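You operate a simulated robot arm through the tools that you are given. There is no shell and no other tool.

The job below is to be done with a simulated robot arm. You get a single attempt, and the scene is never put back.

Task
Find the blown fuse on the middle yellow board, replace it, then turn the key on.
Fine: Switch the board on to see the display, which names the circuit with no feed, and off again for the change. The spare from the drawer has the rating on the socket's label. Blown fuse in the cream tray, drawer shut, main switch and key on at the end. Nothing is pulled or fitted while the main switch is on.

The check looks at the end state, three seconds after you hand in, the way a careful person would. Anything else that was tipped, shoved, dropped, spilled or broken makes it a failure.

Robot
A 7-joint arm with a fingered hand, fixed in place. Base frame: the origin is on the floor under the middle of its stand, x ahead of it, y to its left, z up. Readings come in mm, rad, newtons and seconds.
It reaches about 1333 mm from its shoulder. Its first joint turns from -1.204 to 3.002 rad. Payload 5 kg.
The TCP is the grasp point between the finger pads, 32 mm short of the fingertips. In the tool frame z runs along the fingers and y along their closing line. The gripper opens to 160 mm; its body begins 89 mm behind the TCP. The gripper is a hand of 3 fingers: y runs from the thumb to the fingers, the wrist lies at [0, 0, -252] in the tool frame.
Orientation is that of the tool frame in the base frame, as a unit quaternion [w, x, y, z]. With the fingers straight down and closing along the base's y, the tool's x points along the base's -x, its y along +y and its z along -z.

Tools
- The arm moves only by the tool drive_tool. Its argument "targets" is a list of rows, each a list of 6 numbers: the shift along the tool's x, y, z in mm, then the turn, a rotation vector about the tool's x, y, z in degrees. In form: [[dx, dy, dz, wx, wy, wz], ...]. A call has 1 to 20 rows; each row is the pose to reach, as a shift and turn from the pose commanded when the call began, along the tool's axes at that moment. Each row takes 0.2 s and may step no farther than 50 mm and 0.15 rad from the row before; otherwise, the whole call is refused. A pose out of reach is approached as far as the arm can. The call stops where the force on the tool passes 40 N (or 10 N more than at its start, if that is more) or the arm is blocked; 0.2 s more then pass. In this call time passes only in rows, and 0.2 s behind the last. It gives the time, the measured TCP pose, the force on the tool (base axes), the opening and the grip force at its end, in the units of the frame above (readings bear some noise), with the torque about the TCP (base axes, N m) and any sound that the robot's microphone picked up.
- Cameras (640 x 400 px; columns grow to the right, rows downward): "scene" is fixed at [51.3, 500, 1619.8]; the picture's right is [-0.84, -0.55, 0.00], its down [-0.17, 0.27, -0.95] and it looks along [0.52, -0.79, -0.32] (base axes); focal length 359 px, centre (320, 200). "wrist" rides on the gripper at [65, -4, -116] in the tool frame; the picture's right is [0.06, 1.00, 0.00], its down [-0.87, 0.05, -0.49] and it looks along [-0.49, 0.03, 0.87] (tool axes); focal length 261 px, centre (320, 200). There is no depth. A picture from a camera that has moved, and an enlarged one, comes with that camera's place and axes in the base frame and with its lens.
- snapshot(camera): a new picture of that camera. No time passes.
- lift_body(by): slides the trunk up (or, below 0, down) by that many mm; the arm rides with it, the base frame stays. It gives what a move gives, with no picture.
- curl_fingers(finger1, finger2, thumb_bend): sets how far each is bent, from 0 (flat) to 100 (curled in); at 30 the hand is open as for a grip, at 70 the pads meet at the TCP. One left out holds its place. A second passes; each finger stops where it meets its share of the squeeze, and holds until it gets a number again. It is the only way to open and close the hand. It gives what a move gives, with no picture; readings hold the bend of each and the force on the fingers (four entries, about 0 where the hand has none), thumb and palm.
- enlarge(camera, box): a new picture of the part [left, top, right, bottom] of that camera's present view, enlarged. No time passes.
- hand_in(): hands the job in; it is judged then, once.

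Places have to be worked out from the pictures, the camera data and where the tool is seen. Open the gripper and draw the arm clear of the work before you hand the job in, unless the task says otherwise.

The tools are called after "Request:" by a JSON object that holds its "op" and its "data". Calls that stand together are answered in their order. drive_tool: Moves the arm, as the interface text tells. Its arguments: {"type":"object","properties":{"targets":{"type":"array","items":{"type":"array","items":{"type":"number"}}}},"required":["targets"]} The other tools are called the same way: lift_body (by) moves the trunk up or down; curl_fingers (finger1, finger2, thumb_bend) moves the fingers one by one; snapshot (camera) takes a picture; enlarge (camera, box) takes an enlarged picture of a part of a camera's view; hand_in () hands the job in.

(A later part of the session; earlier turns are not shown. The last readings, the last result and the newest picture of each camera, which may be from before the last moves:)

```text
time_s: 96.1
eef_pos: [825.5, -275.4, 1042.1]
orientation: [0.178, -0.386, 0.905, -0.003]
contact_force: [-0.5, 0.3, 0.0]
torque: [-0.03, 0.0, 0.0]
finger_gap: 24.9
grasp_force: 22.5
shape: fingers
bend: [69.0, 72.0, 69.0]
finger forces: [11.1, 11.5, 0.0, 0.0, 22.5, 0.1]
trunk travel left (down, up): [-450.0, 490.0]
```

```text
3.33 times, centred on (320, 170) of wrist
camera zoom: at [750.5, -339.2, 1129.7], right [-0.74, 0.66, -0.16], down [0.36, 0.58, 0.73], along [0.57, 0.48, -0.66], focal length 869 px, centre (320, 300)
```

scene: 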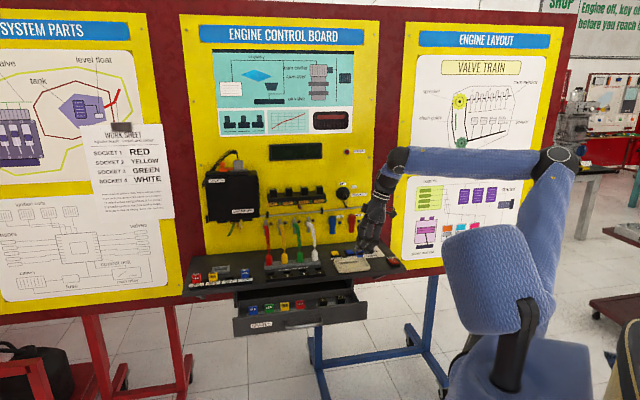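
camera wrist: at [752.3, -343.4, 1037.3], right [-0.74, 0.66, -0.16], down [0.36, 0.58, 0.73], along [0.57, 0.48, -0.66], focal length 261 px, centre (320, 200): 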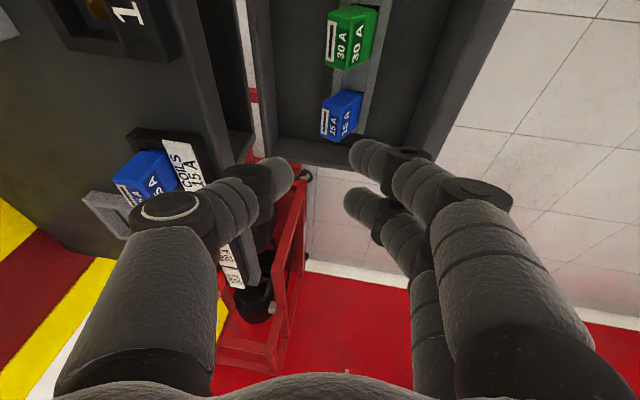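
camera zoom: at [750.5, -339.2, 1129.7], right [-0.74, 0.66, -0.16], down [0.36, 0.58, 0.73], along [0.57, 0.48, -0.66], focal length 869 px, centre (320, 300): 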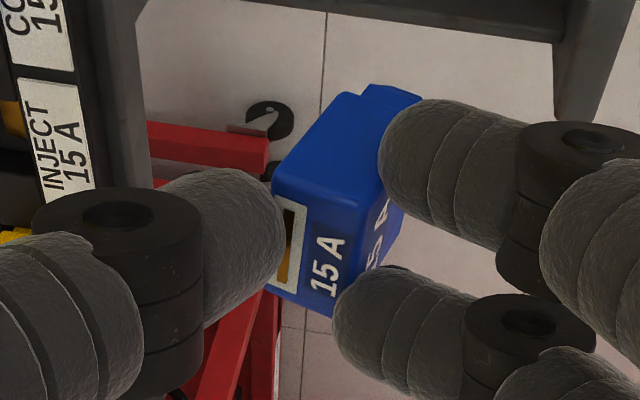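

The spare is held upright in the same attitude as in its rack. Keeping that hand attitude, I carry it over to above the empty INJECT socket at a safe height.

Request:
{"op": "drive_tool", "data": {"targets": [[-17, -29.9, 10.4, 0, 0, 0], [-34, -59.7, 20.7, 0, 0, 0], [-51, -89.6, 31, 0, 0, 0], [-68, -119.4, 41.4, 0, 0, 0]]}}

Request:
{"op": "snapshot", "data": {"camera": "wrist"}}

Request:
{"op": "enlarge", "data": {"camera": "scene", "box": [190, 220, 270, 300]}}

```text
time_s: 97.1
eef_pos: [969.5, -307.6, 1040.1]
orientation: [0.176, -0.386, 0.905, -0.003]
contact_force: [0.5, -0.8, -0.2]
torque: [0.02, 0.03, 0.03]
finger_gap: 24.9
grasp_force: 22.3
shape: fingers
bend: [69.0, 72.0, 69.0]
finger forces: [11.1, 11.5, 0.0, 0.0, 22.3, 0.0]
trunk travel left (down, up): [-450.0, 490.0]
```

```text
taken
camera wrist: at [892.4, -371.5, 1127.7], right [-0.74, 0.66, -0.16], down [0.36, 0.58, 0.73], along [0.57, 0.48, -0.67], focal length 261 px, centre (320, 200)
```

wrist: 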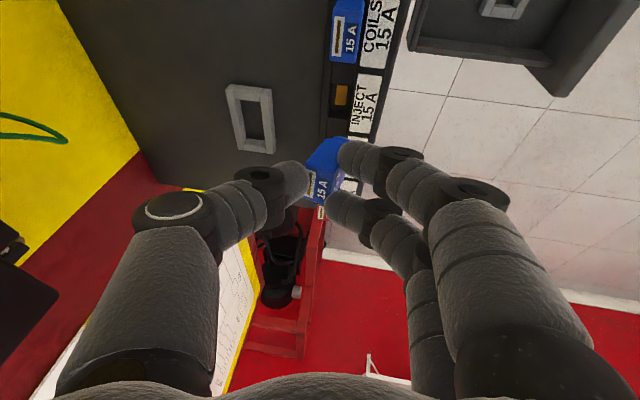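

```text
5.00 times, centred on (230, 260) of scene
camera zoom: at [51.3, 500.0, 1619.8], right [-0.84, -0.55, 0.0], down [-0.17, 0.27, -0.95], along [0.52, -0.79, -0.32], focal length 1796 px, centre (770, -100)
```

zoom: 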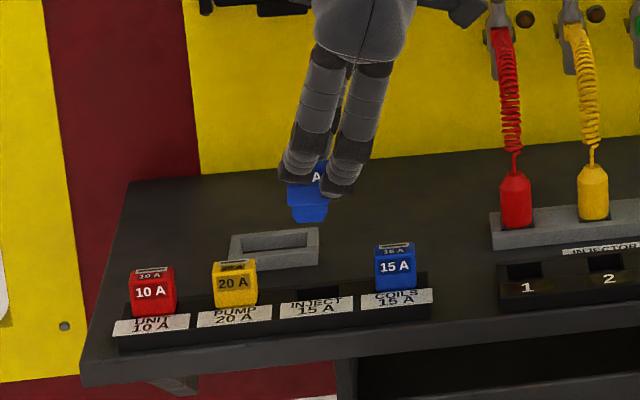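

Sideways the held fuse lines up with the socket in the scene view. I zoom both views to check the front-back alignment.

Request:
{"op": "enlarge", "data": {"camera": "wrist", "box": [270, 60, 410, 230]}}

Request:
{"op": "enlarge", "data": {"camera": "scene", "box": [205, 245, 275, 305]}}

```text
2.35 times, centred on (340, 145) of wrist
camera zoom: at [892.4, -371.5, 1127.7], right [-0.74, 0.66, -0.16], down [0.36, 0.58, 0.73], along [0.57, 0.48, -0.67], focal length 613 px, centre (273, 329)
```

zoom: 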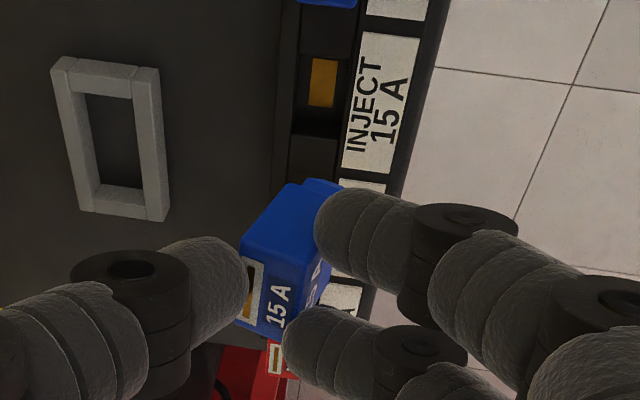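

```text
6.67 times, centred on (240, 275) of scene
camera zoom: at [51.3, 500.0, 1619.8], right [-0.84, -0.55, 0.0], down [-0.17, 0.27, -0.95], along [0.52, -0.79, -0.32], focal length 2395 px, centre (853, -300)
```

zoom: 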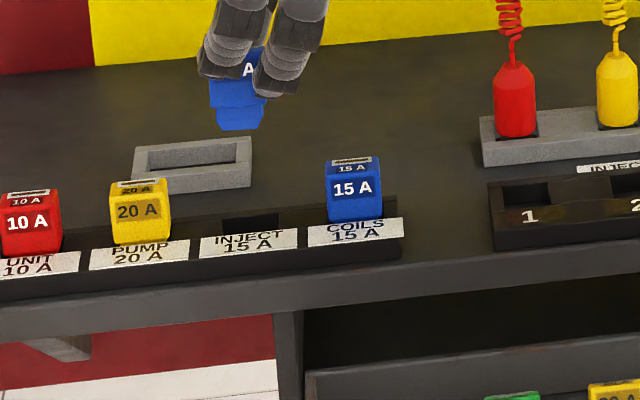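

Both cameras put the held fuse over the socket within about 1–2 mm. I lower 50 mm to just above the socket and look again.

Request:
{"op": "drive_tool", "data": {"targets": [[5.3, 2.4, 15.6, 0, 0, 0], [10.7, 4.8, 31.3, 0, 0, 0], [16, 7.2, 46.9, 0, 0, 0]]}}

Request:
{"op": "enlarge", "data": {"camera": "wrist", "box": [220, 60, 420, 240]}}

Request:
{"op": "enlarge", "data": {"camera": "scene", "box": [205, 250, 265, 300]}}

```text
time_s: 97.9
eef_pos: [967.4, -306.4, 989.7]
orientation: [0.178, -0.387, 0.905, -0.003]
contact_force: [0.4, -0.4, 0.0]
torque: [0.01, -0.01, -0.02]
finger_gap: 25.0
grasp_force: 22.4
shape: fingers
bend: [69.0, 72.0, 69.0]
finger forces: [11.1, 11.5, 0.0, 0.1, 22.1, 0.0]
trunk travel left (down, up): [-450.0, 490.0]
```

```text
2.22 times, centred on (320, 150) of wrist
camera zoom: at [892.5, -370.2, 1077.7], right [-0.74, 0.66, -0.16], down [0.36, 0.58, 0.73], along [0.57, 0.48, -0.66], focal length 579 px, centre (320, 311)
```

zoom: 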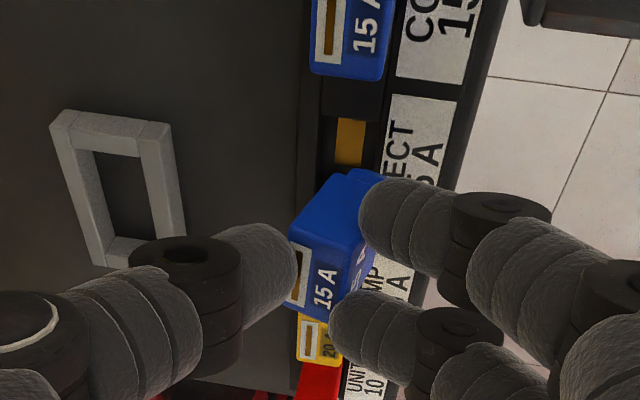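

```text
8.00 times, centred on (235, 275) of scene
camera zoom: at [51.3, 500.0, 1619.8], right [-0.84, -0.55, 0.0], down [-0.17, 0.27, -0.95], along [0.52, -0.79, -0.32], focal length 2874 px, centre (1000, -400)
```

zoom: 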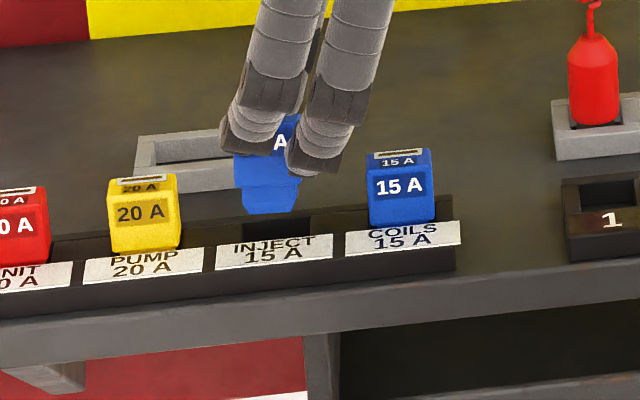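

The held fuse might be turned a few degrees relative to the row. I zoom in more to measure that before inserting.

Request:
{"op": "enlarge", "data": {"camera": "scene", "box": [225, 258, 261, 288]}}

Request:
{"op": "enlarge", "data": {"camera": "wrist", "box": [295, 80, 395, 210]}}

```text
13.33 times, centred on (243, 273) of scene
camera zoom: at [51.3, 500.0, 1619.8], right [-0.84, -0.55, 0.0], down [-0.17, 0.27, -0.95], along [0.52, -0.79, -0.32], focal length 4790 px, centre (1347, -773)
```

zoom: 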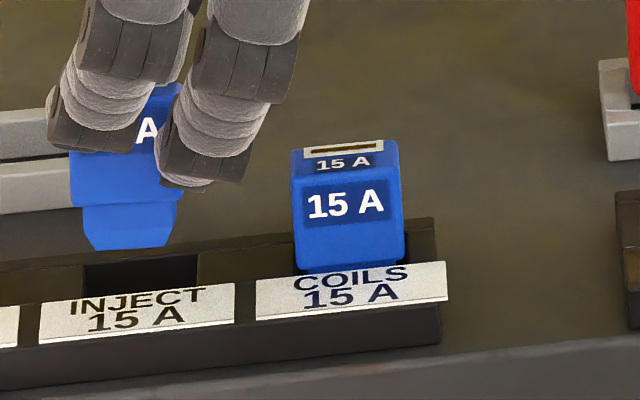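

```text
3.08 times, centred on (345, 145) of wrist
camera zoom: at [892.5, -370.2, 1077.7], right [-0.74, 0.66, -0.16], down [0.36, 0.58, 0.73], along [0.57, 0.48, -0.66], focal length 802 px, centre (243, 369)
```

zoom: 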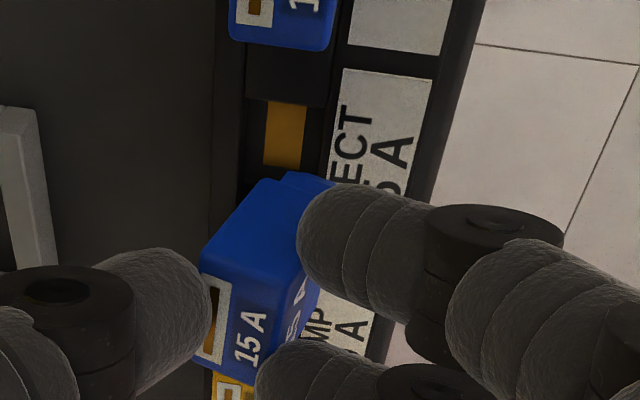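

In the wrist view the held fuse (like the spares in the rack) leans back roughly 18° compared with COILS: the rack holds them tilted. I raise a little and rotate the hand +18° about the row axis to make the fuse upright, then compare.

Request:
{"op": "drive_tool", "data": {"targets": [[-5.6, -2.5, -16.4, 0, 0, 0], [-11.2, -5, -32.8, 5.7, 0, -1.9], [-11.2, -5, -32.8, 11.4, 0, -3.9], [-11.2, -5, -32.8, 17.05, 0, -5.8]]}}

Request:
{"op": "snapshot", "data": {"camera": "wrist"}}

Request:
{"op": "enlarge", "data": {"camera": "wrist", "box": [270, 60, 410, 220]}}

Request:
{"op": "enlarge", "data": {"camera": "scene", "box": [220, 245, 265, 285]}}

```text
time_s: 98.9
eef_pos: [967.7, -307.9, 1025.9]
orientation: [0.233, -0.401, 0.874, -0.147]
contact_force: [-0.7, -0.5, 0.4]
torque: [0.02, 0.01, 0.01]
finger_gap: 24.5
grasp_force: 21.8
shape: fingers
bend: [69.0, 72.0, 69.0]
finger forces: [11.0, 11.2, 0.0, 0.0, 21.3, 0.0]
trunk travel left (down, up): [-450.0, 490.0]
```

```text
taken
camera wrist: at [873.0, -351.6, 1106.6], right [-0.67, 0.59, -0.46], down [0.2, 0.74, 0.64], along [0.72, 0.34, -0.61], focal length 261 px, centre (320, 200)
```

wrist: 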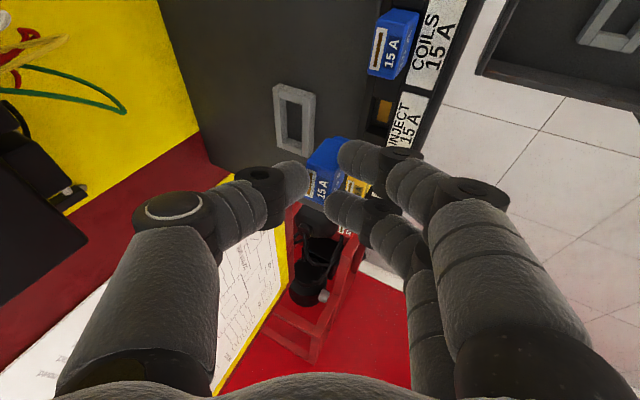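

```text
2.50 times, centred on (340, 140) of wrist
camera zoom: at [873.0, -351.6, 1106.6], right [-0.67, 0.59, -0.46], down [0.2, 0.74, 0.64], along [0.72, 0.34, -0.61], focal length 652 px, centre (270, 350)
```

zoom: 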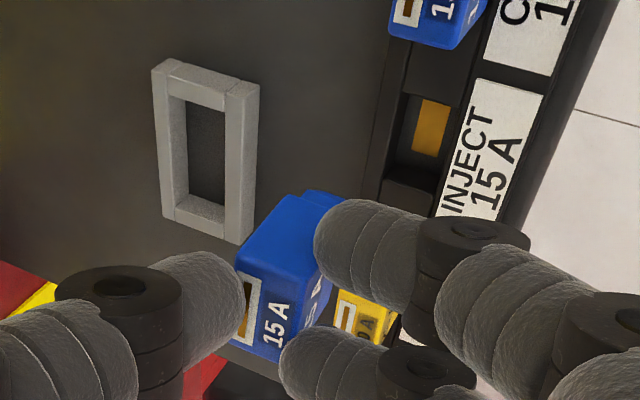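

```text
10.00 times, centred on (242, 265) of scene
camera zoom: at [51.3, 500.0, 1619.8], right [-0.84, -0.55, 0.0], down [-0.17, 0.27, -0.95], along [0.52, -0.79, -0.32], focal length 3593 px, centre (1095, -450)
```

zoom: 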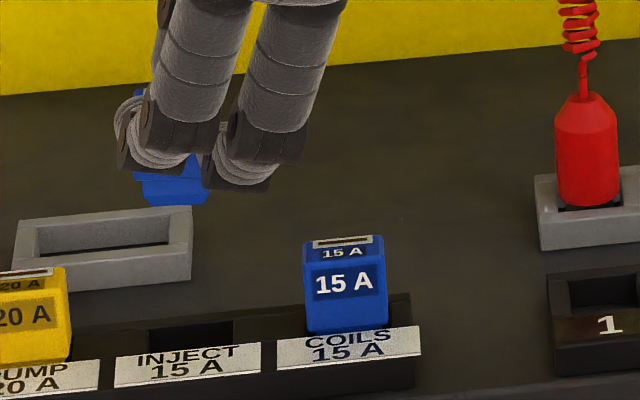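

The fuse now looks close to upright. I zoom closely on it to measure the remaining lean.

Request:
{"op": "enlarge", "data": {"camera": "wrist", "box": [300, 125, 370, 210]}}

Request:
{"op": "enlarge", "data": {"camera": "wrist", "box": [360, 0, 440, 90]}}

Request:
{"op": "enlarge", "data": {"camera": "scene", "box": [228, 250, 252, 270]}}

```text
4.71 times, centred on (335, 168) of wrist
camera zoom: at [873.0, -351.6, 1106.6], right [-0.67, 0.59, -0.46], down [0.2, 0.74, 0.64], along [0.72, 0.34, -0.61], focal length 1227 px, centre (249, 353)
```

zoom: 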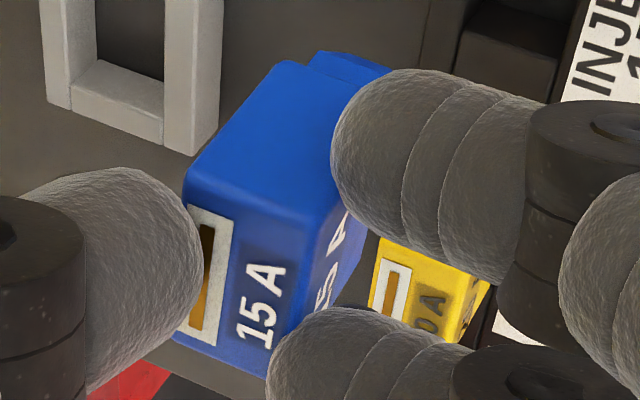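

```text
4.44 times, centred on (400, 45) of wrist
camera zoom: at [873.0, -351.6, 1106.6], right [-0.67, 0.59, -0.46], down [0.2, 0.74, 0.64], along [0.72, 0.34, -0.61], focal length 1158 px, centre (-36, 889)
```

zoom: 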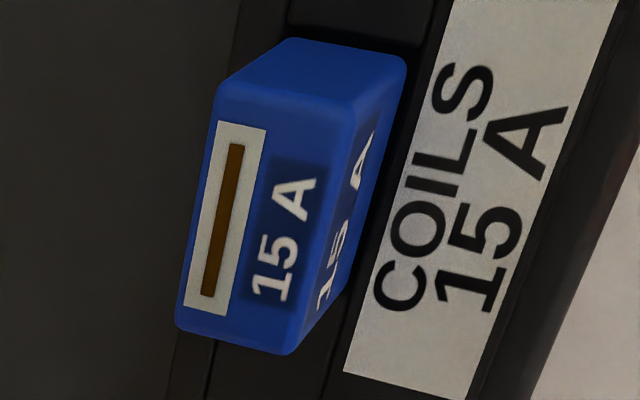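

```text
16.00 times, centred on (240, 260) of scene
camera zoom: at [51.3, 500.0, 1619.8], right [-0.84, -0.55, 0.0], down [-0.17, 0.27, -0.95], along [0.52, -0.79, -0.32], focal length 5748 px, centre (1600, -760)
```

zoom: 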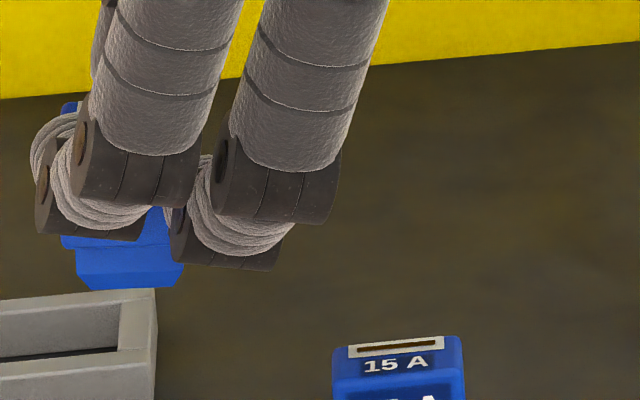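

Careful edge measurements against COILS suggest the fuse is within ~2° of upright but turned about 6° clockwise (seen from above). I correct the yaw by 6° and re-measure.

Request:
{"op": "drive_tool", "data": {"targets": [[0, 0, 0, -2.7, -2.66, -4.8]]}}

Request:
{"op": "enlarge", "data": {"camera": "wrist", "box": [300, 125, 370, 210]}}

Request:
{"op": "enlarge", "data": {"camera": "scene", "box": [222, 250, 258, 280]}}

Request:
{"op": "snapshot", "data": {"camera": "wrist"}}

```text
time_s: 99.3
eef_pos: [967.9, -308.3, 1025.5]
orientation: [0.237, -0.445, 0.854, -0.126]
contact_force: [0.4, 0.5, 0.0]
torque: [0.0, -0.02, 0.01]
finger_gap: 24.8
grasp_force: 21.7
shape: fingers
bend: [69.0, 72.0, 69.0]
finger forces: [11.0, 11.0, 0.0, 0.0, 21.3, 0.0]
trunk travel left (down, up): [-450.0, 490.0]
```

```text
4.71 times, centred on (335, 168) of wrist
camera zoom: at [879.3, -362.6, 1107.3], right [-0.73, 0.52, -0.44], down [0.13, 0.75, 0.65], along [0.67, 0.42, -0.62], focal length 1227 px, centre (249, 353)
```

zoom: 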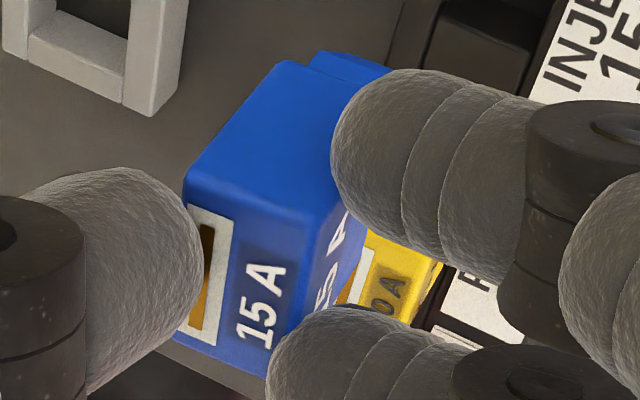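

```text
13.33 times, centred on (240, 265) of scene
camera zoom: at [51.3, 500.0, 1619.8], right [-0.84, -0.55, 0.0], down [-0.17, 0.27, -0.95], along [0.52, -0.79, -0.32], focal length 4790 px, centre (1387, -667)
```

zoom: 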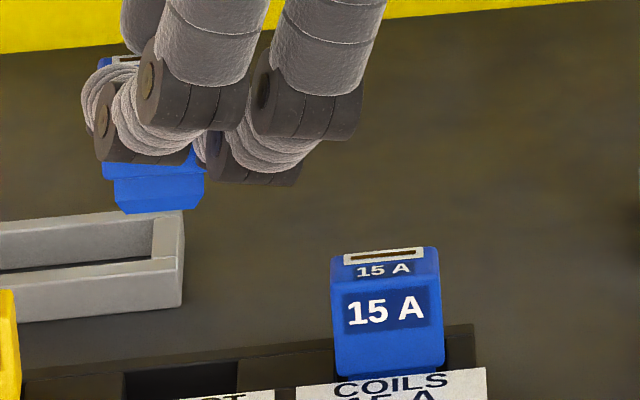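

```text
taken
camera wrist: at [879.3, -362.6, 1107.3], right [-0.73, 0.52, -0.44], down [0.13, 0.75, 0.65], along [0.67, 0.42, -0.62], focal length 261 px, centre (320, 200)
```

wrist: 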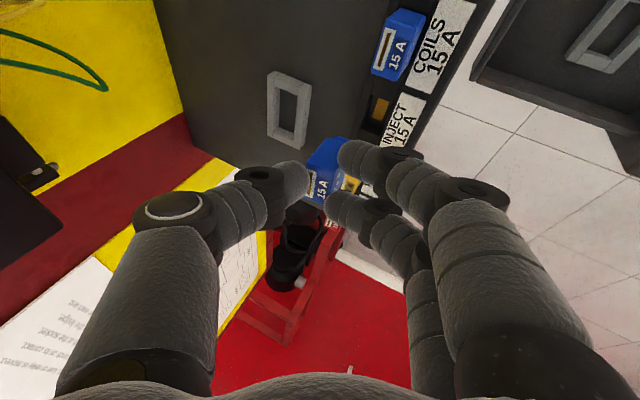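

Yaw and lean now match COILS within about 2°. I lower to just above the socket rim and compare the foot with the socket opening.

Request:
{"op": "drive_tool", "data": {"targets": [[4.7, 6.8, 13.7, 0, 0, 0], [9.4, 13.6, 27.3, 0, 0, 0], [13.5, 19.6, 39.3, 0, 0, 0]]}}

Request:
{"op": "enlarge", "data": {"camera": "scene", "box": [218, 255, 260, 290]}}

Request:
{"op": "enlarge", "data": {"camera": "wrist", "box": [280, 80, 420, 220]}}

```text
time_s: 100.1
eef_pos: [967.5, -306.7, 979.1]
orientation: [0.237, -0.446, 0.854, -0.125]
contact_force: [0.5, 0.2, 0.1]
torque: [0.01, 0.02, -0.01]
finger_gap: 24.5
grasp_force: 21.8
shape: fingers
bend: [69.0, 72.0, 69.0]
finger forces: [11.0, 11.0, 0.0, 0.1, 21.2, 0.0]
trunk travel left (down, up): [-450.0, 490.0]
```

```text
11.43 times, centred on (239, 272) of scene
camera zoom: at [51.3, 500.0, 1619.8], right [-0.84, -0.55, 0.0], down [-0.17, 0.27, -0.95], along [0.52, -0.79, -0.32], focal length 4106 px, centre (1246, -629)
```

zoom: 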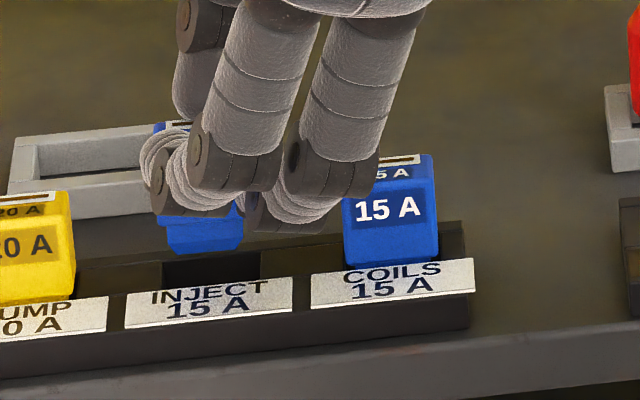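

```text
2.86 times, centred on (350, 150) of wrist
camera zoom: at [879.4, -362.5, 1060.3], right [-0.73, 0.52, -0.44], down [0.13, 0.75, 0.65], along [0.67, 0.42, -0.62], focal length 745 px, centre (234, 343)
```

zoom: 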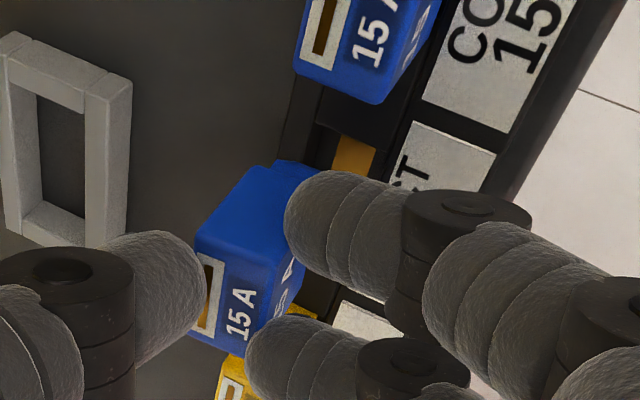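

The foot is just above the rim and centred sideways, but my estimates put it about 4–5 mm too far toward the board. I shift 4.5 mm to the front and re-check.

Request:
{"op": "drive_tool", "data": {"targets": [[-1.05, 4.05, -1.66, 0, 0, 0]]}}

Request:
{"op": "enlarge", "data": {"camera": "scene", "box": [225, 262, 255, 287]}}

Request:
{"op": "enlarge", "data": {"camera": "wrist", "box": [280, 80, 420, 220]}}

```text
time_s: 100.5
eef_pos: [964.3, -304.1, 979.8]
orientation: [0.237, -0.446, 0.854, -0.125]
contact_force: [-0.1, 0.6, -0.2]
torque: [0.01, 0.0, -0.01]
finger_gap: 24.7
grasp_force: 21.3
shape: fingers
bend: [69.0, 72.0, 69.0]
finger forces: [11.0, 10.9, 0.0, 0.0, 21.2, 0.1]
trunk travel left (down, up): [-450.0, 490.0]
```

```text
16.00 times, centred on (240, 274) of scene
camera zoom: at [51.3, 500.0, 1619.8], right [-0.84, -0.55, 0.0], down [-0.17, 0.27, -0.95], along [0.52, -0.79, -0.32], focal length 5748 px, centre (1600, -992)
```

zoom: 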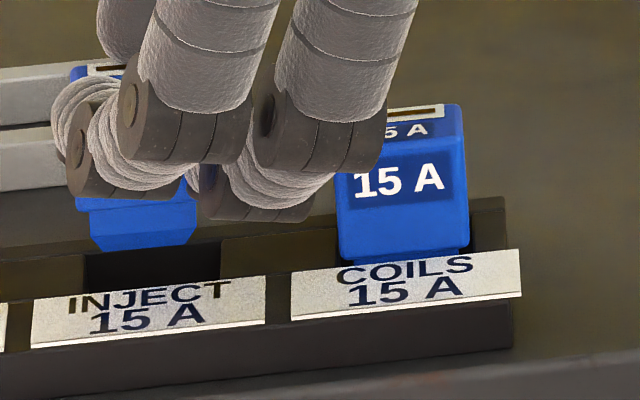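

```text
2.86 times, centred on (350, 150) of wrist
camera zoom: at [876.0, -359.4, 1060.9], right [-0.73, 0.52, -0.44], down [0.13, 0.75, 0.65], along [0.67, 0.42, -0.62], focal length 745 px, centre (234, 343)
```

zoom: 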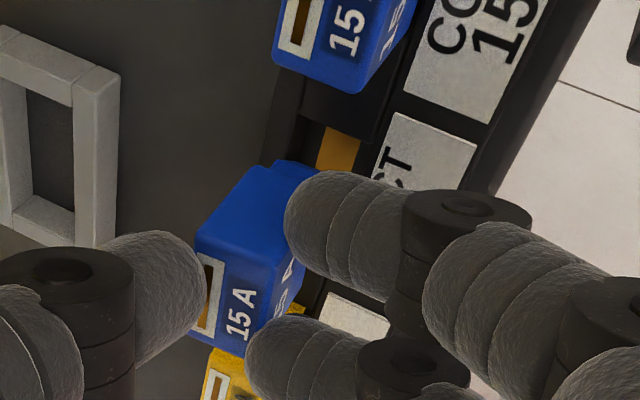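

Now the foot lines up with the socket within about 1 mm in both views. I lower in small steps, watching the force.

Request:
{"op": "drive_tool", "data": {"targets": [[0.88, 1.28, 2.56, 0, 0, 0], [1.76, 2.56, 5.13, 0, 0, 0], [2.34, 3.41, 6.84, 0, 0, 0]]}}

Request:
{"op": "enlarge", "data": {"camera": "scene", "box": [225, 262, 255, 287]}}

```text
time_s: 101.3
eef_pos: [964.8, -304.3, 970.0]
orientation: [0.237, -0.446, 0.854, -0.126]
contact_force: [-0.4, 0.0, -0.3]
torque: [0.03, -0.01, 0.0]
finger_gap: 24.5
grasp_force: 21.3
shape: fingers
bend: [69.0, 72.0, 69.0]
finger forces: [11.1, 11.0, 0.1, 0.0, 21.1, 0.1]
trunk travel left (down, up): [-450.0, 490.0]
```

```text
16.00 times, centred on (240, 274) of scene
camera zoom: at [51.3, 500.0, 1619.8], right [-0.84, -0.55, 0.0], down [-0.17, 0.27, -0.95], along [0.52, -0.79, -0.32], focal length 5748 px, centre (1600, -992)
```

zoom: 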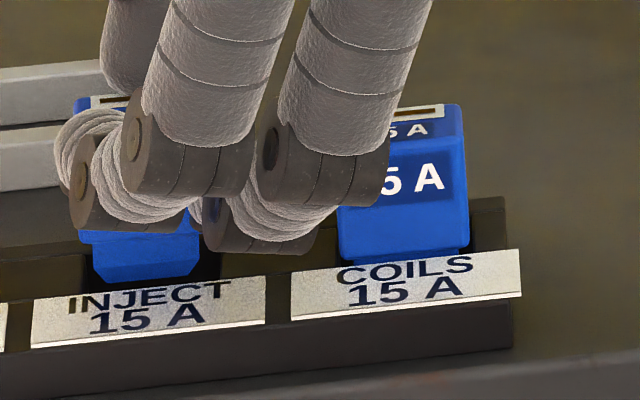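

No contact yet; the foot is entering behind the label plate. I continue down.

Request:
{"op": "drive_tool", "data": {"targets": [[0.59, 0.85, 1.71, 0, 0, 0], [1.17, 1.7, 3.42, 0, 0, 0], [1.76, 2.56, 5.13, 0, 0, 0]]}}

Request:
{"op": "enlarge", "data": {"camera": "scene", "box": [225, 262, 255, 287]}}

Request:
{"op": "enlarge", "data": {"camera": "wrist", "box": [280, 60, 420, 220]}}

```text
time_s: 102.1
eef_pos: [964.6, -305.4, 966.2]
orientation: [0.238, -0.446, 0.854, -0.126]
contact_force: [0.0, -0.5, -0.4]
torque: [-0.03, -0.02, 0.01]
finger_gap: 24.6
grasp_force: 21.7
shape: fingers
bend: [69.0, 72.0, 69.0]
finger forces: [10.9, 11.0, 0.1, 0.0, 20.9, 0.0]
trunk travel left (down, up): [-450.0, 490.0]
```

```text
16.00 times, centred on (240, 274) of scene
camera zoom: at [51.3, 500.0, 1619.8], right [-0.84, -0.55, 0.0], down [-0.17, 0.27, -0.95], along [0.52, -0.79, -0.32], focal length 5748 px, centre (1600, -992)
```

zoom: 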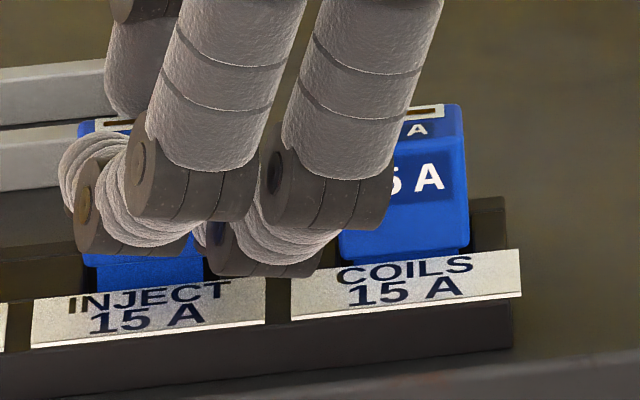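

```text
2.50 times, centred on (350, 140) of wrist
camera zoom: at [875.7, -359.7, 1046.6], right [-0.73, 0.52, -0.44], down [0.13, 0.75, 0.65], along [0.67, 0.42, -0.62], focal length 652 px, centre (245, 350)
```

zoom: 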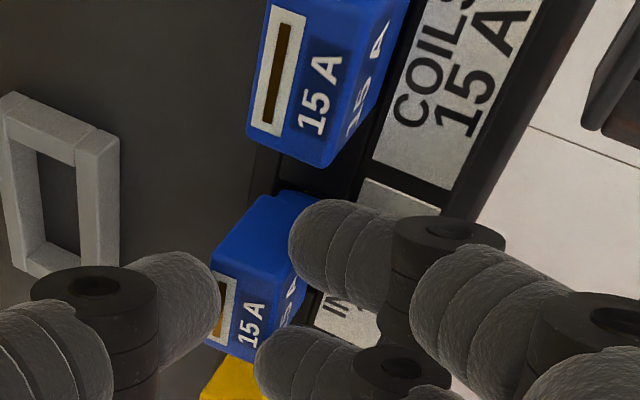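

The foot is in the socket, about 6 mm still to go by comparison with COILS. I press on in 1.5–2 mm steps.

Request:
{"op": "drive_tool", "data": {"targets": [[0.44, 0.64, 1.28, 0, 0, 0], [0.88, 1.28, 2.56, 0, 0, 0], [1.32, 1.92, 3.85, 0, 0, 0]]}}

Request:
{"op": "enlarge", "data": {"camera": "scene", "box": [225, 262, 255, 287]}}

```text
time_s: 102.9
eef_pos: [964.6, -305.6, 961.0]
orientation: [0.237, -0.446, 0.854, -0.126]
contact_force: [-0.3, -1.0, 1.3]
torque: [0.0, -0.03, -0.03]
finger_gap: 24.4
grasp_force: 22.1
shape: fingers
bend: [69.0, 72.0, 69.0]
finger forces: [11.1, 11.1, 0.1, 0.0, 21.8, 0.1]
trunk travel left (down, up): [-450.0, 490.0]
```

```text
16.00 times, centred on (240, 274) of scene
camera zoom: at [51.3, 500.0, 1619.8], right [-0.84, -0.55, 0.0], down [-0.17, 0.27, -0.95], along [0.52, -0.79, -0.32], focal length 5748 px, centre (1600, -992)
```

zoom: 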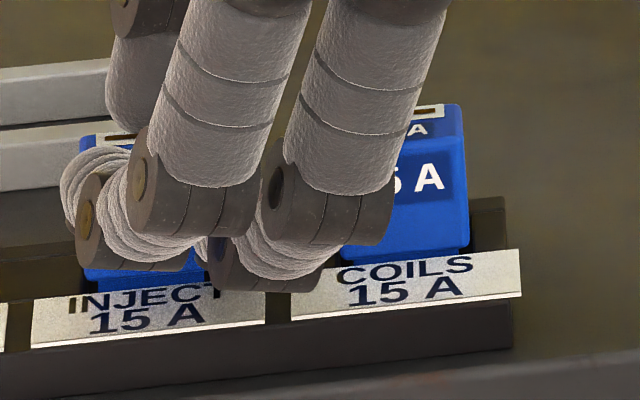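

Still almost no force. I go on 3 mm more in 1 mm steps.

Request:
{"op": "drive_tool", "data": {"targets": [[0.29, 0.43, 0.85, 0, 0, 0], [0.59, 0.85, 1.71, 0, 0, 0], [0.88, 1.28, 2.56, 0, 0, 0]]}}

Request:
{"op": "enlarge", "data": {"camera": "scene", "box": [225, 262, 255, 287]}}

Request:
{"op": "enlarge", "data": {"camera": "wrist", "box": [280, 60, 420, 220]}}

```text
time_s: 103.7
eef_pos: [964.3, -305.4, 959.7]
orientation: [0.238, -0.446, 0.854, -0.127]
contact_force: [0.9, 0.5, 12.9]
torque: [-0.02, -0.15, 0.02]
finger_gap: 24.8
grasp_force: 26.1
shape: fingers
bend: [70.0, 72.0, 69.0]
finger forces: [11.1, 11.4, 0.0, 0.1, 29.0, 0.1]
trunk travel left (down, up): [-450.0, 490.0]
```

```text
16.00 times, centred on (240, 274) of scene
camera zoom: at [51.3, 500.0, 1619.8], right [-0.84, -0.55, 0.0], down [-0.17, 0.27, -0.95], along [0.52, -0.79, -0.32], focal length 5748 px, centre (1600, -992)
```

zoom: 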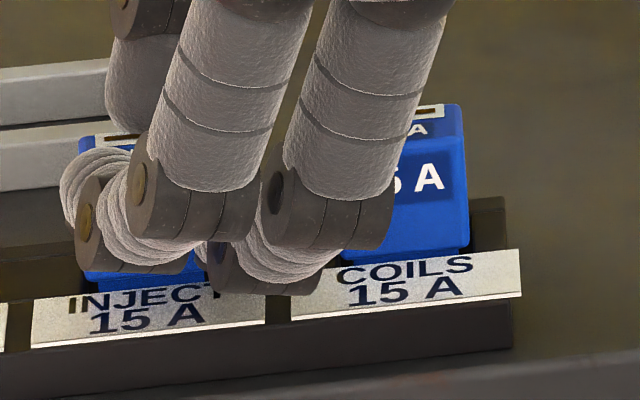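

```text
2.50 times, centred on (350, 140) of wrist
camera zoom: at [875.5, -359.6, 1041.5], right [-0.73, 0.52, -0.45], down [0.13, 0.75, 0.65], along [0.67, 0.42, -0.61], focal length 652 px, centre (245, 350)
```

zoom: 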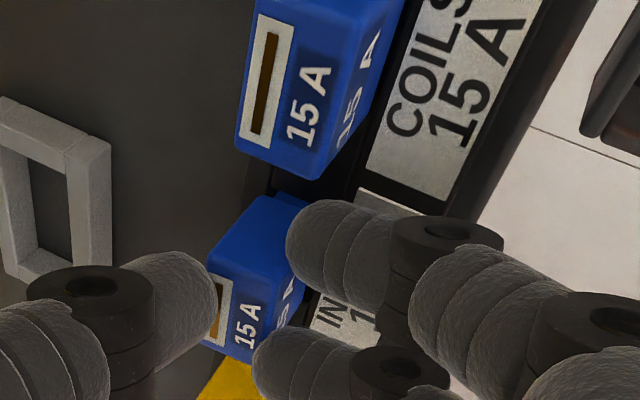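

Contact force has risen to 13 N as it meets the seat. I press a little more to be sure it is fully home.

Request:
{"op": "drive_tool", "data": {"targets": [[0.29, 0.43, 0.85, 0, 0, 0], [0.59, 0.85, 1.71, 0, 0, 0], [0.88, 1.28, 2.56, 0, 0, 0]]}}

Request:
{"op": "enlarge", "data": {"camera": "scene", "box": [205, 262, 255, 292]}}

```text
time_s: 104.5
eef_pos: [964.3, -303.8, 959.2]
orientation: [0.239, -0.446, 0.853, -0.127]
contact_force: [3.9, 0.7, 27.5]
torque: [-0.1, -0.44, 0.03]
finger_gap: 24.7
grasp_force: 29.7
shape: fingers
bend: [71.0, 73.0, 70.0]
finger forces: [10.6, 11.1, 0.0, 0.0, 38.4, 0.0]
trunk travel left (down, up): [-450.0, 490.0]
```

```text
12.80 times, centred on (230, 277) of scene
camera zoom: at [51.3, 500.0, 1619.8], right [-0.84, -0.55, 0.0], down [-0.17, 0.27, -0.95], along [0.52, -0.79, -0.32], focal length 4599 px, centre (1472, -786)
```

zoom: 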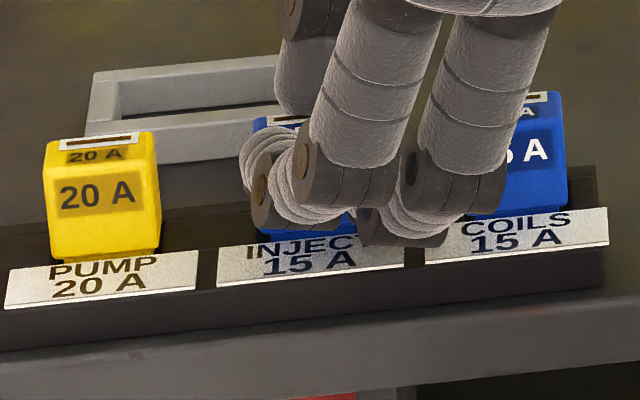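

The fuse no longer moves at 27 N, and it lines up with PUMP and COILS. I relieve the press, open the fingers a little and inspect how it stands.

Request:
{"op": "drive_tool", "data": {"targets": [[-0.73, -1.07, -2.14, 0, 0, 0]]}}

Request:
{"op": "curl_fingers", "data": {"finger1": 62, "finger2": 62, "thumb_bend": 62}}

Request:
{"op": "enlarge", "data": {"camera": "scene", "box": [205, 262, 255, 292]}}

Request:
{"op": "enlarge", "data": {"camera": "wrist", "box": [260, 60, 420, 240]}}

```text
time_s: 104.9
eef_pos: [962.9, -303.4, 958.6]
orientation: [0.238, -0.446, 0.854, -0.126]
contact_force: [2.5, 2.3, 22.3]
torque: [-0.01, -0.41, 0.02]
finger_gap: 24.6
grasp_force: 28.5
shape: fingers
bend: [71.0, 73.0, 70.0]
finger forces: [10.1, 11.3, 0.0, 0.0, 36.0, 0.1]
trunk travel left (down, up): [-450.0, 490.0]
```

```text
time_s: 105.9
eef_pos: [963.7, -304.1, 957.3]
orientation: [0.237, -0.446, 0.854, -0.127]
contact_force: [-1.7, -1.5, 6.3]
torque: [-0.08, 0.13, 0.04]
finger_gap: 32.7
grasp_force: 2.9
shape: fingers
bend: [66.0, 62.0, 62.0]
finger forces: [5.7, 0.0, 0.1, 0.0, 0.0, 0.1]
trunk travel left (down, up): [-450.0, 490.0]
```

```text
12.80 times, centred on (230, 277) of scene
camera zoom: at [51.3, 500.0, 1619.8], right [-0.84, -0.55, 0.0], down [-0.17, 0.27, -0.95], along [0.52, -0.79, -0.32], focal length 4599 px, centre (1472, -786)
```

zoom: 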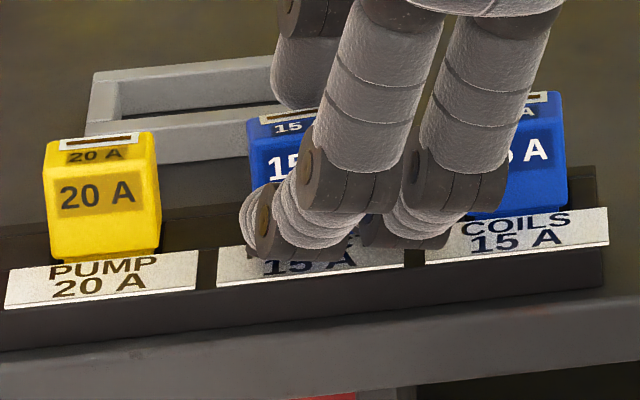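

```text
2.22 times, centred on (340, 150) of wrist
camera zoom: at [875.7, -360.1, 1038.8], right [-0.73, 0.52, -0.44], down [0.13, 0.75, 0.65], along [0.67, 0.42, -0.62], focal length 579 px, centre (276, 311)
```

zoom: 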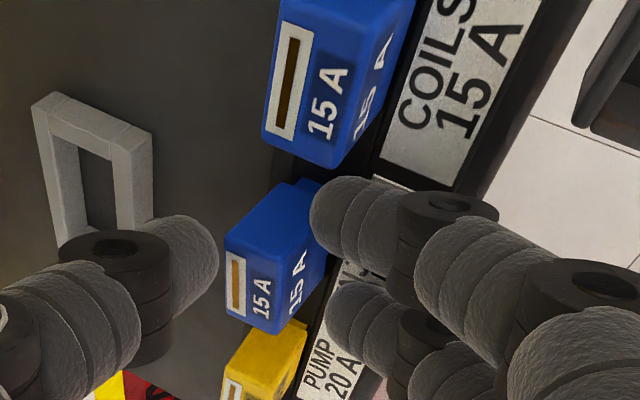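

Released; finger 1 is only touching the label plate. I lift a few millimetres, open more, and rise clear to inspect the seating.

Request:
{"op": "drive_tool", "data": {"targets": [[-1.46, -2.13, -4.27, 0, 0, 0]]}}

Request:
{"op": "curl_fingers", "data": {"finger1": 58, "finger2": 58, "thumb_bend": 58}}

Request:
{"op": "enlarge", "data": {"camera": "wrist", "box": [260, 60, 420, 240]}}

```text
time_s: 106.3
eef_pos: [964.5, -304.0, 961.4]
orientation: [0.237, -0.446, 0.854, -0.126]
contact_force: [0.9, 1.2, 0.9]
torque: [-0.03, -0.01, 0.0]
finger_gap: 37.1
grasp_force: 0.9
shape: fingers
bend: [63.0, 62.0, 62.0]
finger forces: [1.1, 0.0, 0.1, 0.0, 0.1, 0.0]
trunk travel left (down, up): [-450.0, 490.0]
```

```text
time_s: 107.3
eef_pos: [965.5, -305.4, 961.5]
orientation: [0.237, -0.446, 0.854, -0.126]
contact_force: [2.9, -1.1, 6.1]
torque: [-0.1, -0.12, 0.0]
finger_gap: 47.8
grasp_force: 3.5
shape: fingers
bend: [63.0, 57.0, 57.0]
finger forces: [6.5, 0.0, 0.1, 0.0, 0.0, 0.0]
trunk travel left (down, up): [-450.0, 490.0]
```

```text
2.22 times, centred on (340, 150) of wrist
camera zoom: at [876.0, -359.6, 1044.0], right [-0.73, 0.52, -0.44], down [0.13, 0.75, 0.65], along [0.67, 0.42, -0.61], focal length 579 px, centre (276, 311)
```

zoom: 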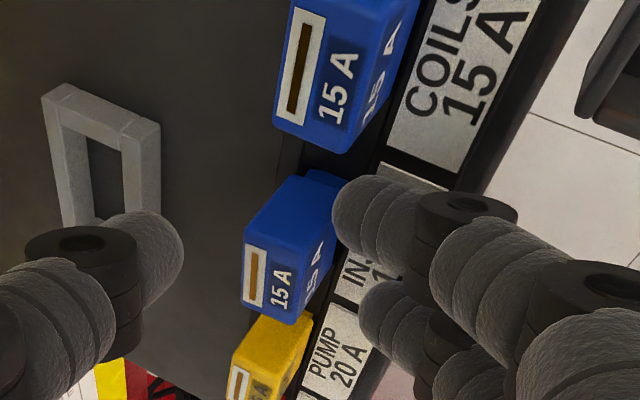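

Now I rise straight up 60 mm to clear it and look.

Request:
{"op": "drive_tool", "data": {"targets": [[-2.9, -4.3, -8.5, 0, 0, 0], [-8.8, -12.8, -25.6, 0, 0, 0], [-17.6, -25.6, -51.3, 0, 0, 0]]}}

Request:
{"op": "enlarge", "data": {"camera": "scene", "box": [190, 255, 260, 297]}}

Request:
{"op": "enlarge", "data": {"camera": "wrist", "box": [280, 60, 420, 220]}}

```text
time_s: 108.1
eef_pos: [963.0, -303.5, 1024.1]
orientation: [0.238, -0.447, 0.853, -0.126]
contact_force: [-0.6, 0.2, -0.3]
torque: [-0.01, -0.02, 0.01]
finger_gap: 58.6
grasp_force: 0.0
shape: fingers
bend: [57.0, 57.0, 57.0]
finger forces: [0.0, 0.0, 0.0, 0.0, 0.1, 0.1]
trunk travel left (down, up): [-450.0, 490.0]
```

```text
9.14 times, centred on (225, 276) of scene
camera zoom: at [51.3, 500.0, 1619.8], right [-0.84, -0.55, 0.0], down [-0.17, 0.27, -0.95], along [0.52, -0.79, -0.32], focal length 3285 px, centre (1189, -495)
```

zoom: 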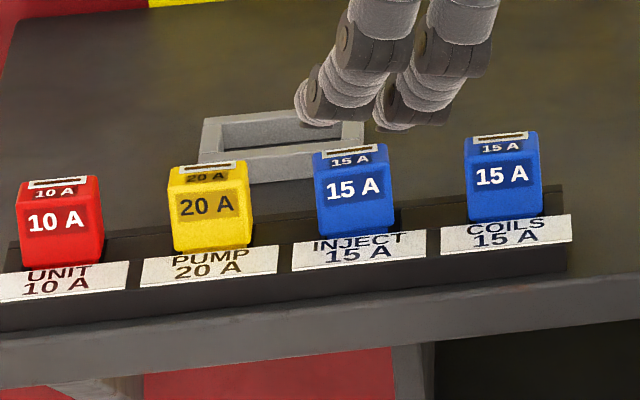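

```text
2.50 times, centred on (350, 140) of wrist
camera zoom: at [874.6, -359.0, 1104.7], right [-0.73, 0.52, -0.44], down [0.13, 0.75, 0.65], along [0.67, 0.42, -0.62], focal length 652 px, centre (245, 350)
```

zoom: 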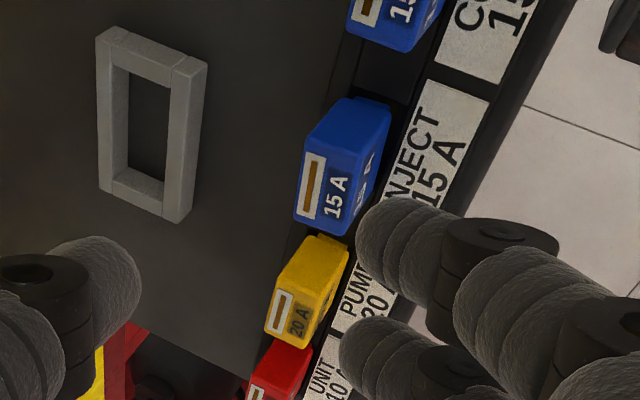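

The fuse stands in the socket, but it may lean back a few degrees. I look closer at it next to its neighbours.

Request:
{"op": "enlarge", "data": {"camera": "scene", "box": [218, 264, 254, 290]}}

Request:
{"op": "enlarge", "data": {"camera": "wrist", "box": [330, 60, 420, 170]}}

Request:
{"op": "snapshot", "data": {"camera": "wrist"}}

```text
15.38 times, centred on (236, 277) of scene
camera zoom: at [51.3, 500.0, 1619.8], right [-0.84, -0.55, 0.0], down [-0.17, 0.27, -0.95], along [0.52, -0.79, -0.32], focal length 5527 px, centre (1612, -985)
```

zoom: 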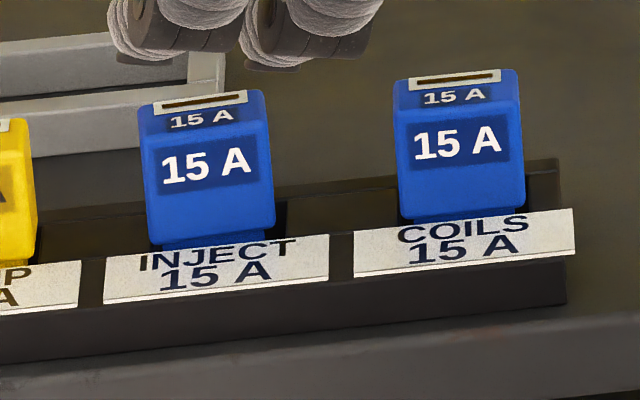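

```text
3.64 times, centred on (375, 115) of wrist
camera zoom: at [874.6, -359.0, 1104.7], right [-0.73, 0.52, -0.44], down [0.13, 0.75, 0.65], along [0.67, 0.42, -0.62], focal length 948 px, centre (120, 509)
```

zoom: 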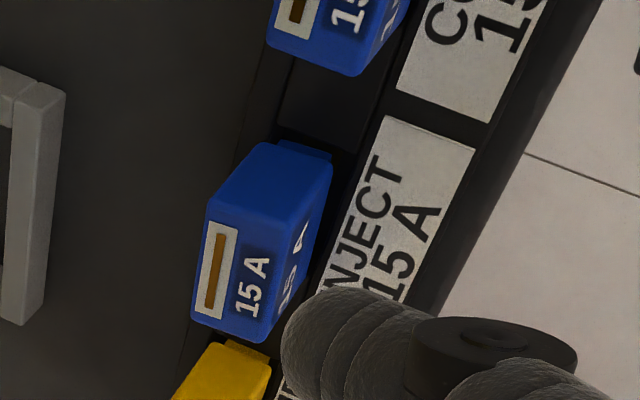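

```text
taken
camera wrist: at [874.6, -359.0, 1104.7], right [-0.73, 0.52, -0.44], down [0.13, 0.75, 0.65], along [0.67, 0.42, -0.62], focal length 261 px, centre (320, 200)
```

wrist: 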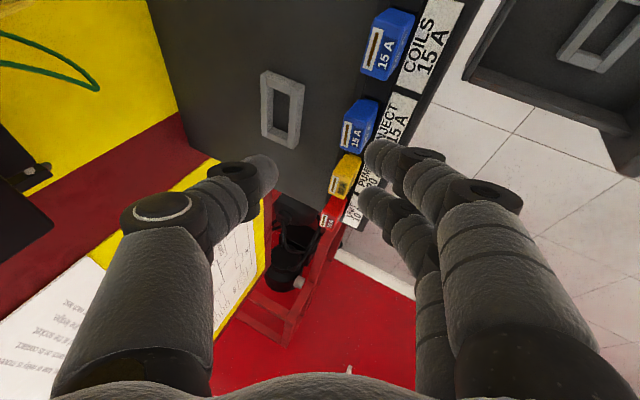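

Compared with its neighbours the new fuse sits roughly 2 mm high, so it needs a straight push from above. I re-orient the hand and set the thumb as a pusher, hovering above the fuse.

Request:
{"op": "drive_tool", "data": {"targets": [[-2.5, 10.8, -16, -5.5, 0.4, 3.5], [-5, 21.6, -20, -11, 0.8, 7], [-7.6, 32.4, -23, -16.6, 1.2, 10.5], [-10.1, 43.2, -25.1, -22.1, 1.6, 14]]}}

Request:
{"op": "curl_fingers", "data": {"finger1": 100, "finger2": 100, "thumb_bend": 45}}

Request:
{"op": "snapshot", "data": {"camera": "wrist"}}

Request:
{"op": "enlarge", "data": {"camera": "scene", "box": [195, 215, 285, 295]}}

```text
time_s: 109.1
eef_pos: [925.4, -271.6, 1027.3]
orientation: [0.149, -0.374, 0.913, 0.065]
contact_force: [0.0, 0.0, -0.5]
torque: [0.01, -0.04, -0.01]
finger_gap: 58.7
grasp_force: 0.0
shape: fingers
bend: [57.0, 57.0, 57.0]
finger forces: [0.0, 0.0, 0.0, 0.0, 0.0, 0.0]
trunk travel left (down, up): [-450.0, 490.0]
```

```text
time_s: 110.1
eef_pos: [926.2, -271.0, 1027.2]
orientation: [0.149, -0.375, 0.913, 0.063]
contact_force: [0.5, -0.6, -0.8]
torque: [-0.01, 0.02, -0.01]
finger_gap: 61.4
grasp_force: 0.2
shape: fingers
bend: [100.0, 100.0, 45.0]
finger forces: [0.0, 0.1, 0.0, 0.1, 0.0, 0.1]
trunk travel left (down, up): [-450.0, 490.0]
```

```text
taken
camera wrist: at [859.4, -343.7, 1116.4], right [-0.74, 0.67, -0.02], down [0.44, 0.51, 0.74], along [0.51, 0.55, -0.67], focal length 261 px, centre (320, 200)
```

wrist: 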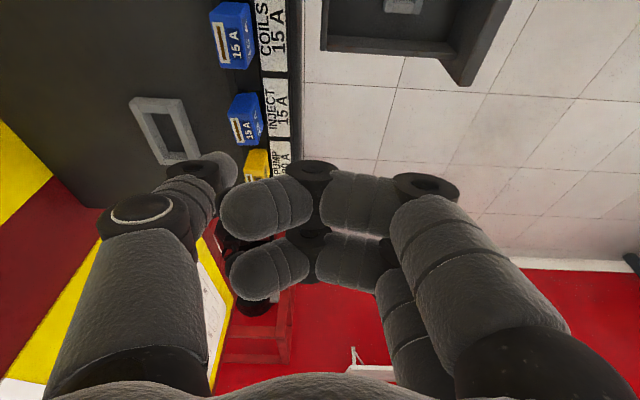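

```text
5.00 times, centred on (240, 255) of scene
camera zoom: at [51.3, 500.0, 1619.8], right [-0.84, -0.55, 0.0], down [-0.17, 0.27, -0.95], along [0.52, -0.79, -0.32], focal length 1796 px, centre (720, -75)
```

zoom: 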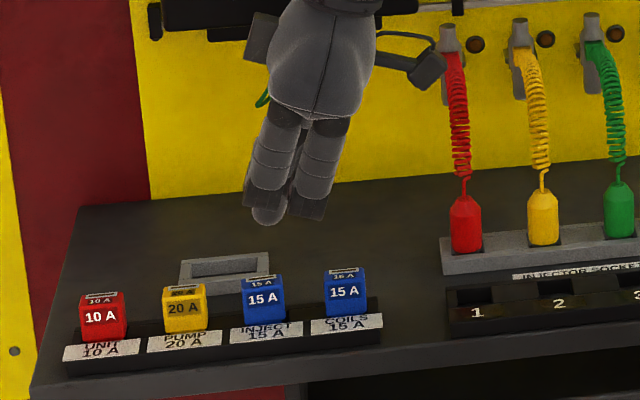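

The thumb tip is about 6 mm right of the fuse's centre in the scene view. I shift left 5 mm and lower 30 mm to just above the fuse.

Request:
{"op": "drive_tool", "data": {"targets": [[2.5, 0.7, 15, 0, 0, 0], [4.9, 1.5, 30, 0, 0, 0]]}}

Request:
{"op": "enlarge", "data": {"camera": "scene", "box": [215, 250, 260, 290]}}

Request:
{"op": "enlarge", "data": {"camera": "wrist", "box": [180, 80, 320, 220]}}

```text
time_s: 110.7
eef_pos: [929.2, -267.2, 997.5]
orientation: [0.149, -0.374, 0.913, 0.063]
contact_force: [-0.1, 0.5, -1.2]
torque: [0.03, -0.06, -0.02]
finger_gap: 61.2
grasp_force: 0.0
shape: fingers
bend: [100.0, 100.0, 45.0]
finger forces: [0.1, 0.0, 0.0, 0.0, 0.0, 0.1]
trunk travel left (down, up): [-450.0, 490.0]
```

```text
10.00 times, centred on (238, 270) of scene
camera zoom: at [51.3, 500.0, 1619.8], right [-0.84, -0.55, 0.0], down [-0.17, 0.27, -0.95], along [0.52, -0.79, -0.32], focal length 3593 px, centre (1145, -500)
```

zoom: 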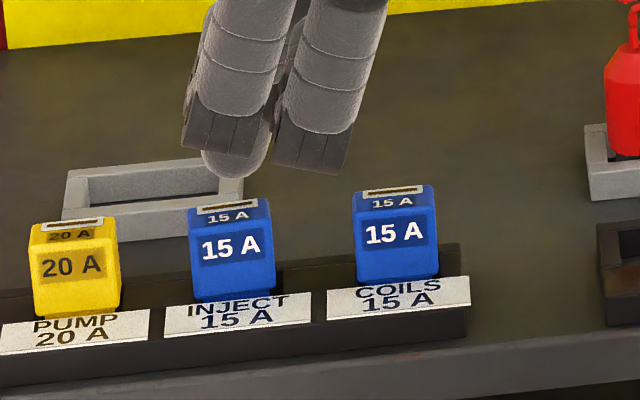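

```text
2.86 times, centred on (250, 150) of wrist
camera zoom: at [862.3, -339.3, 1085.5], right [-0.74, 0.67, -0.02], down [0.44, 0.51, 0.74], along [0.51, 0.55, -0.67], focal length 745 px, centre (520, 343)
```

zoom: 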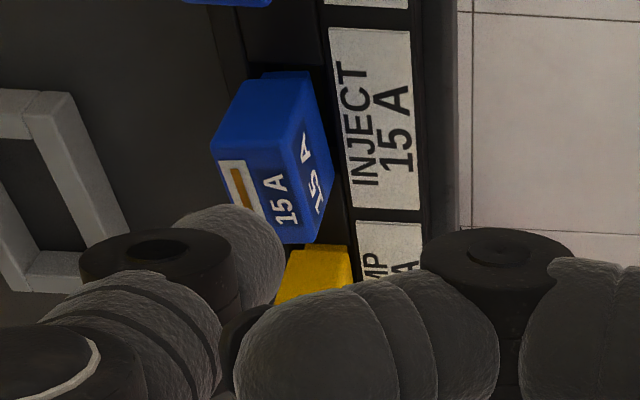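

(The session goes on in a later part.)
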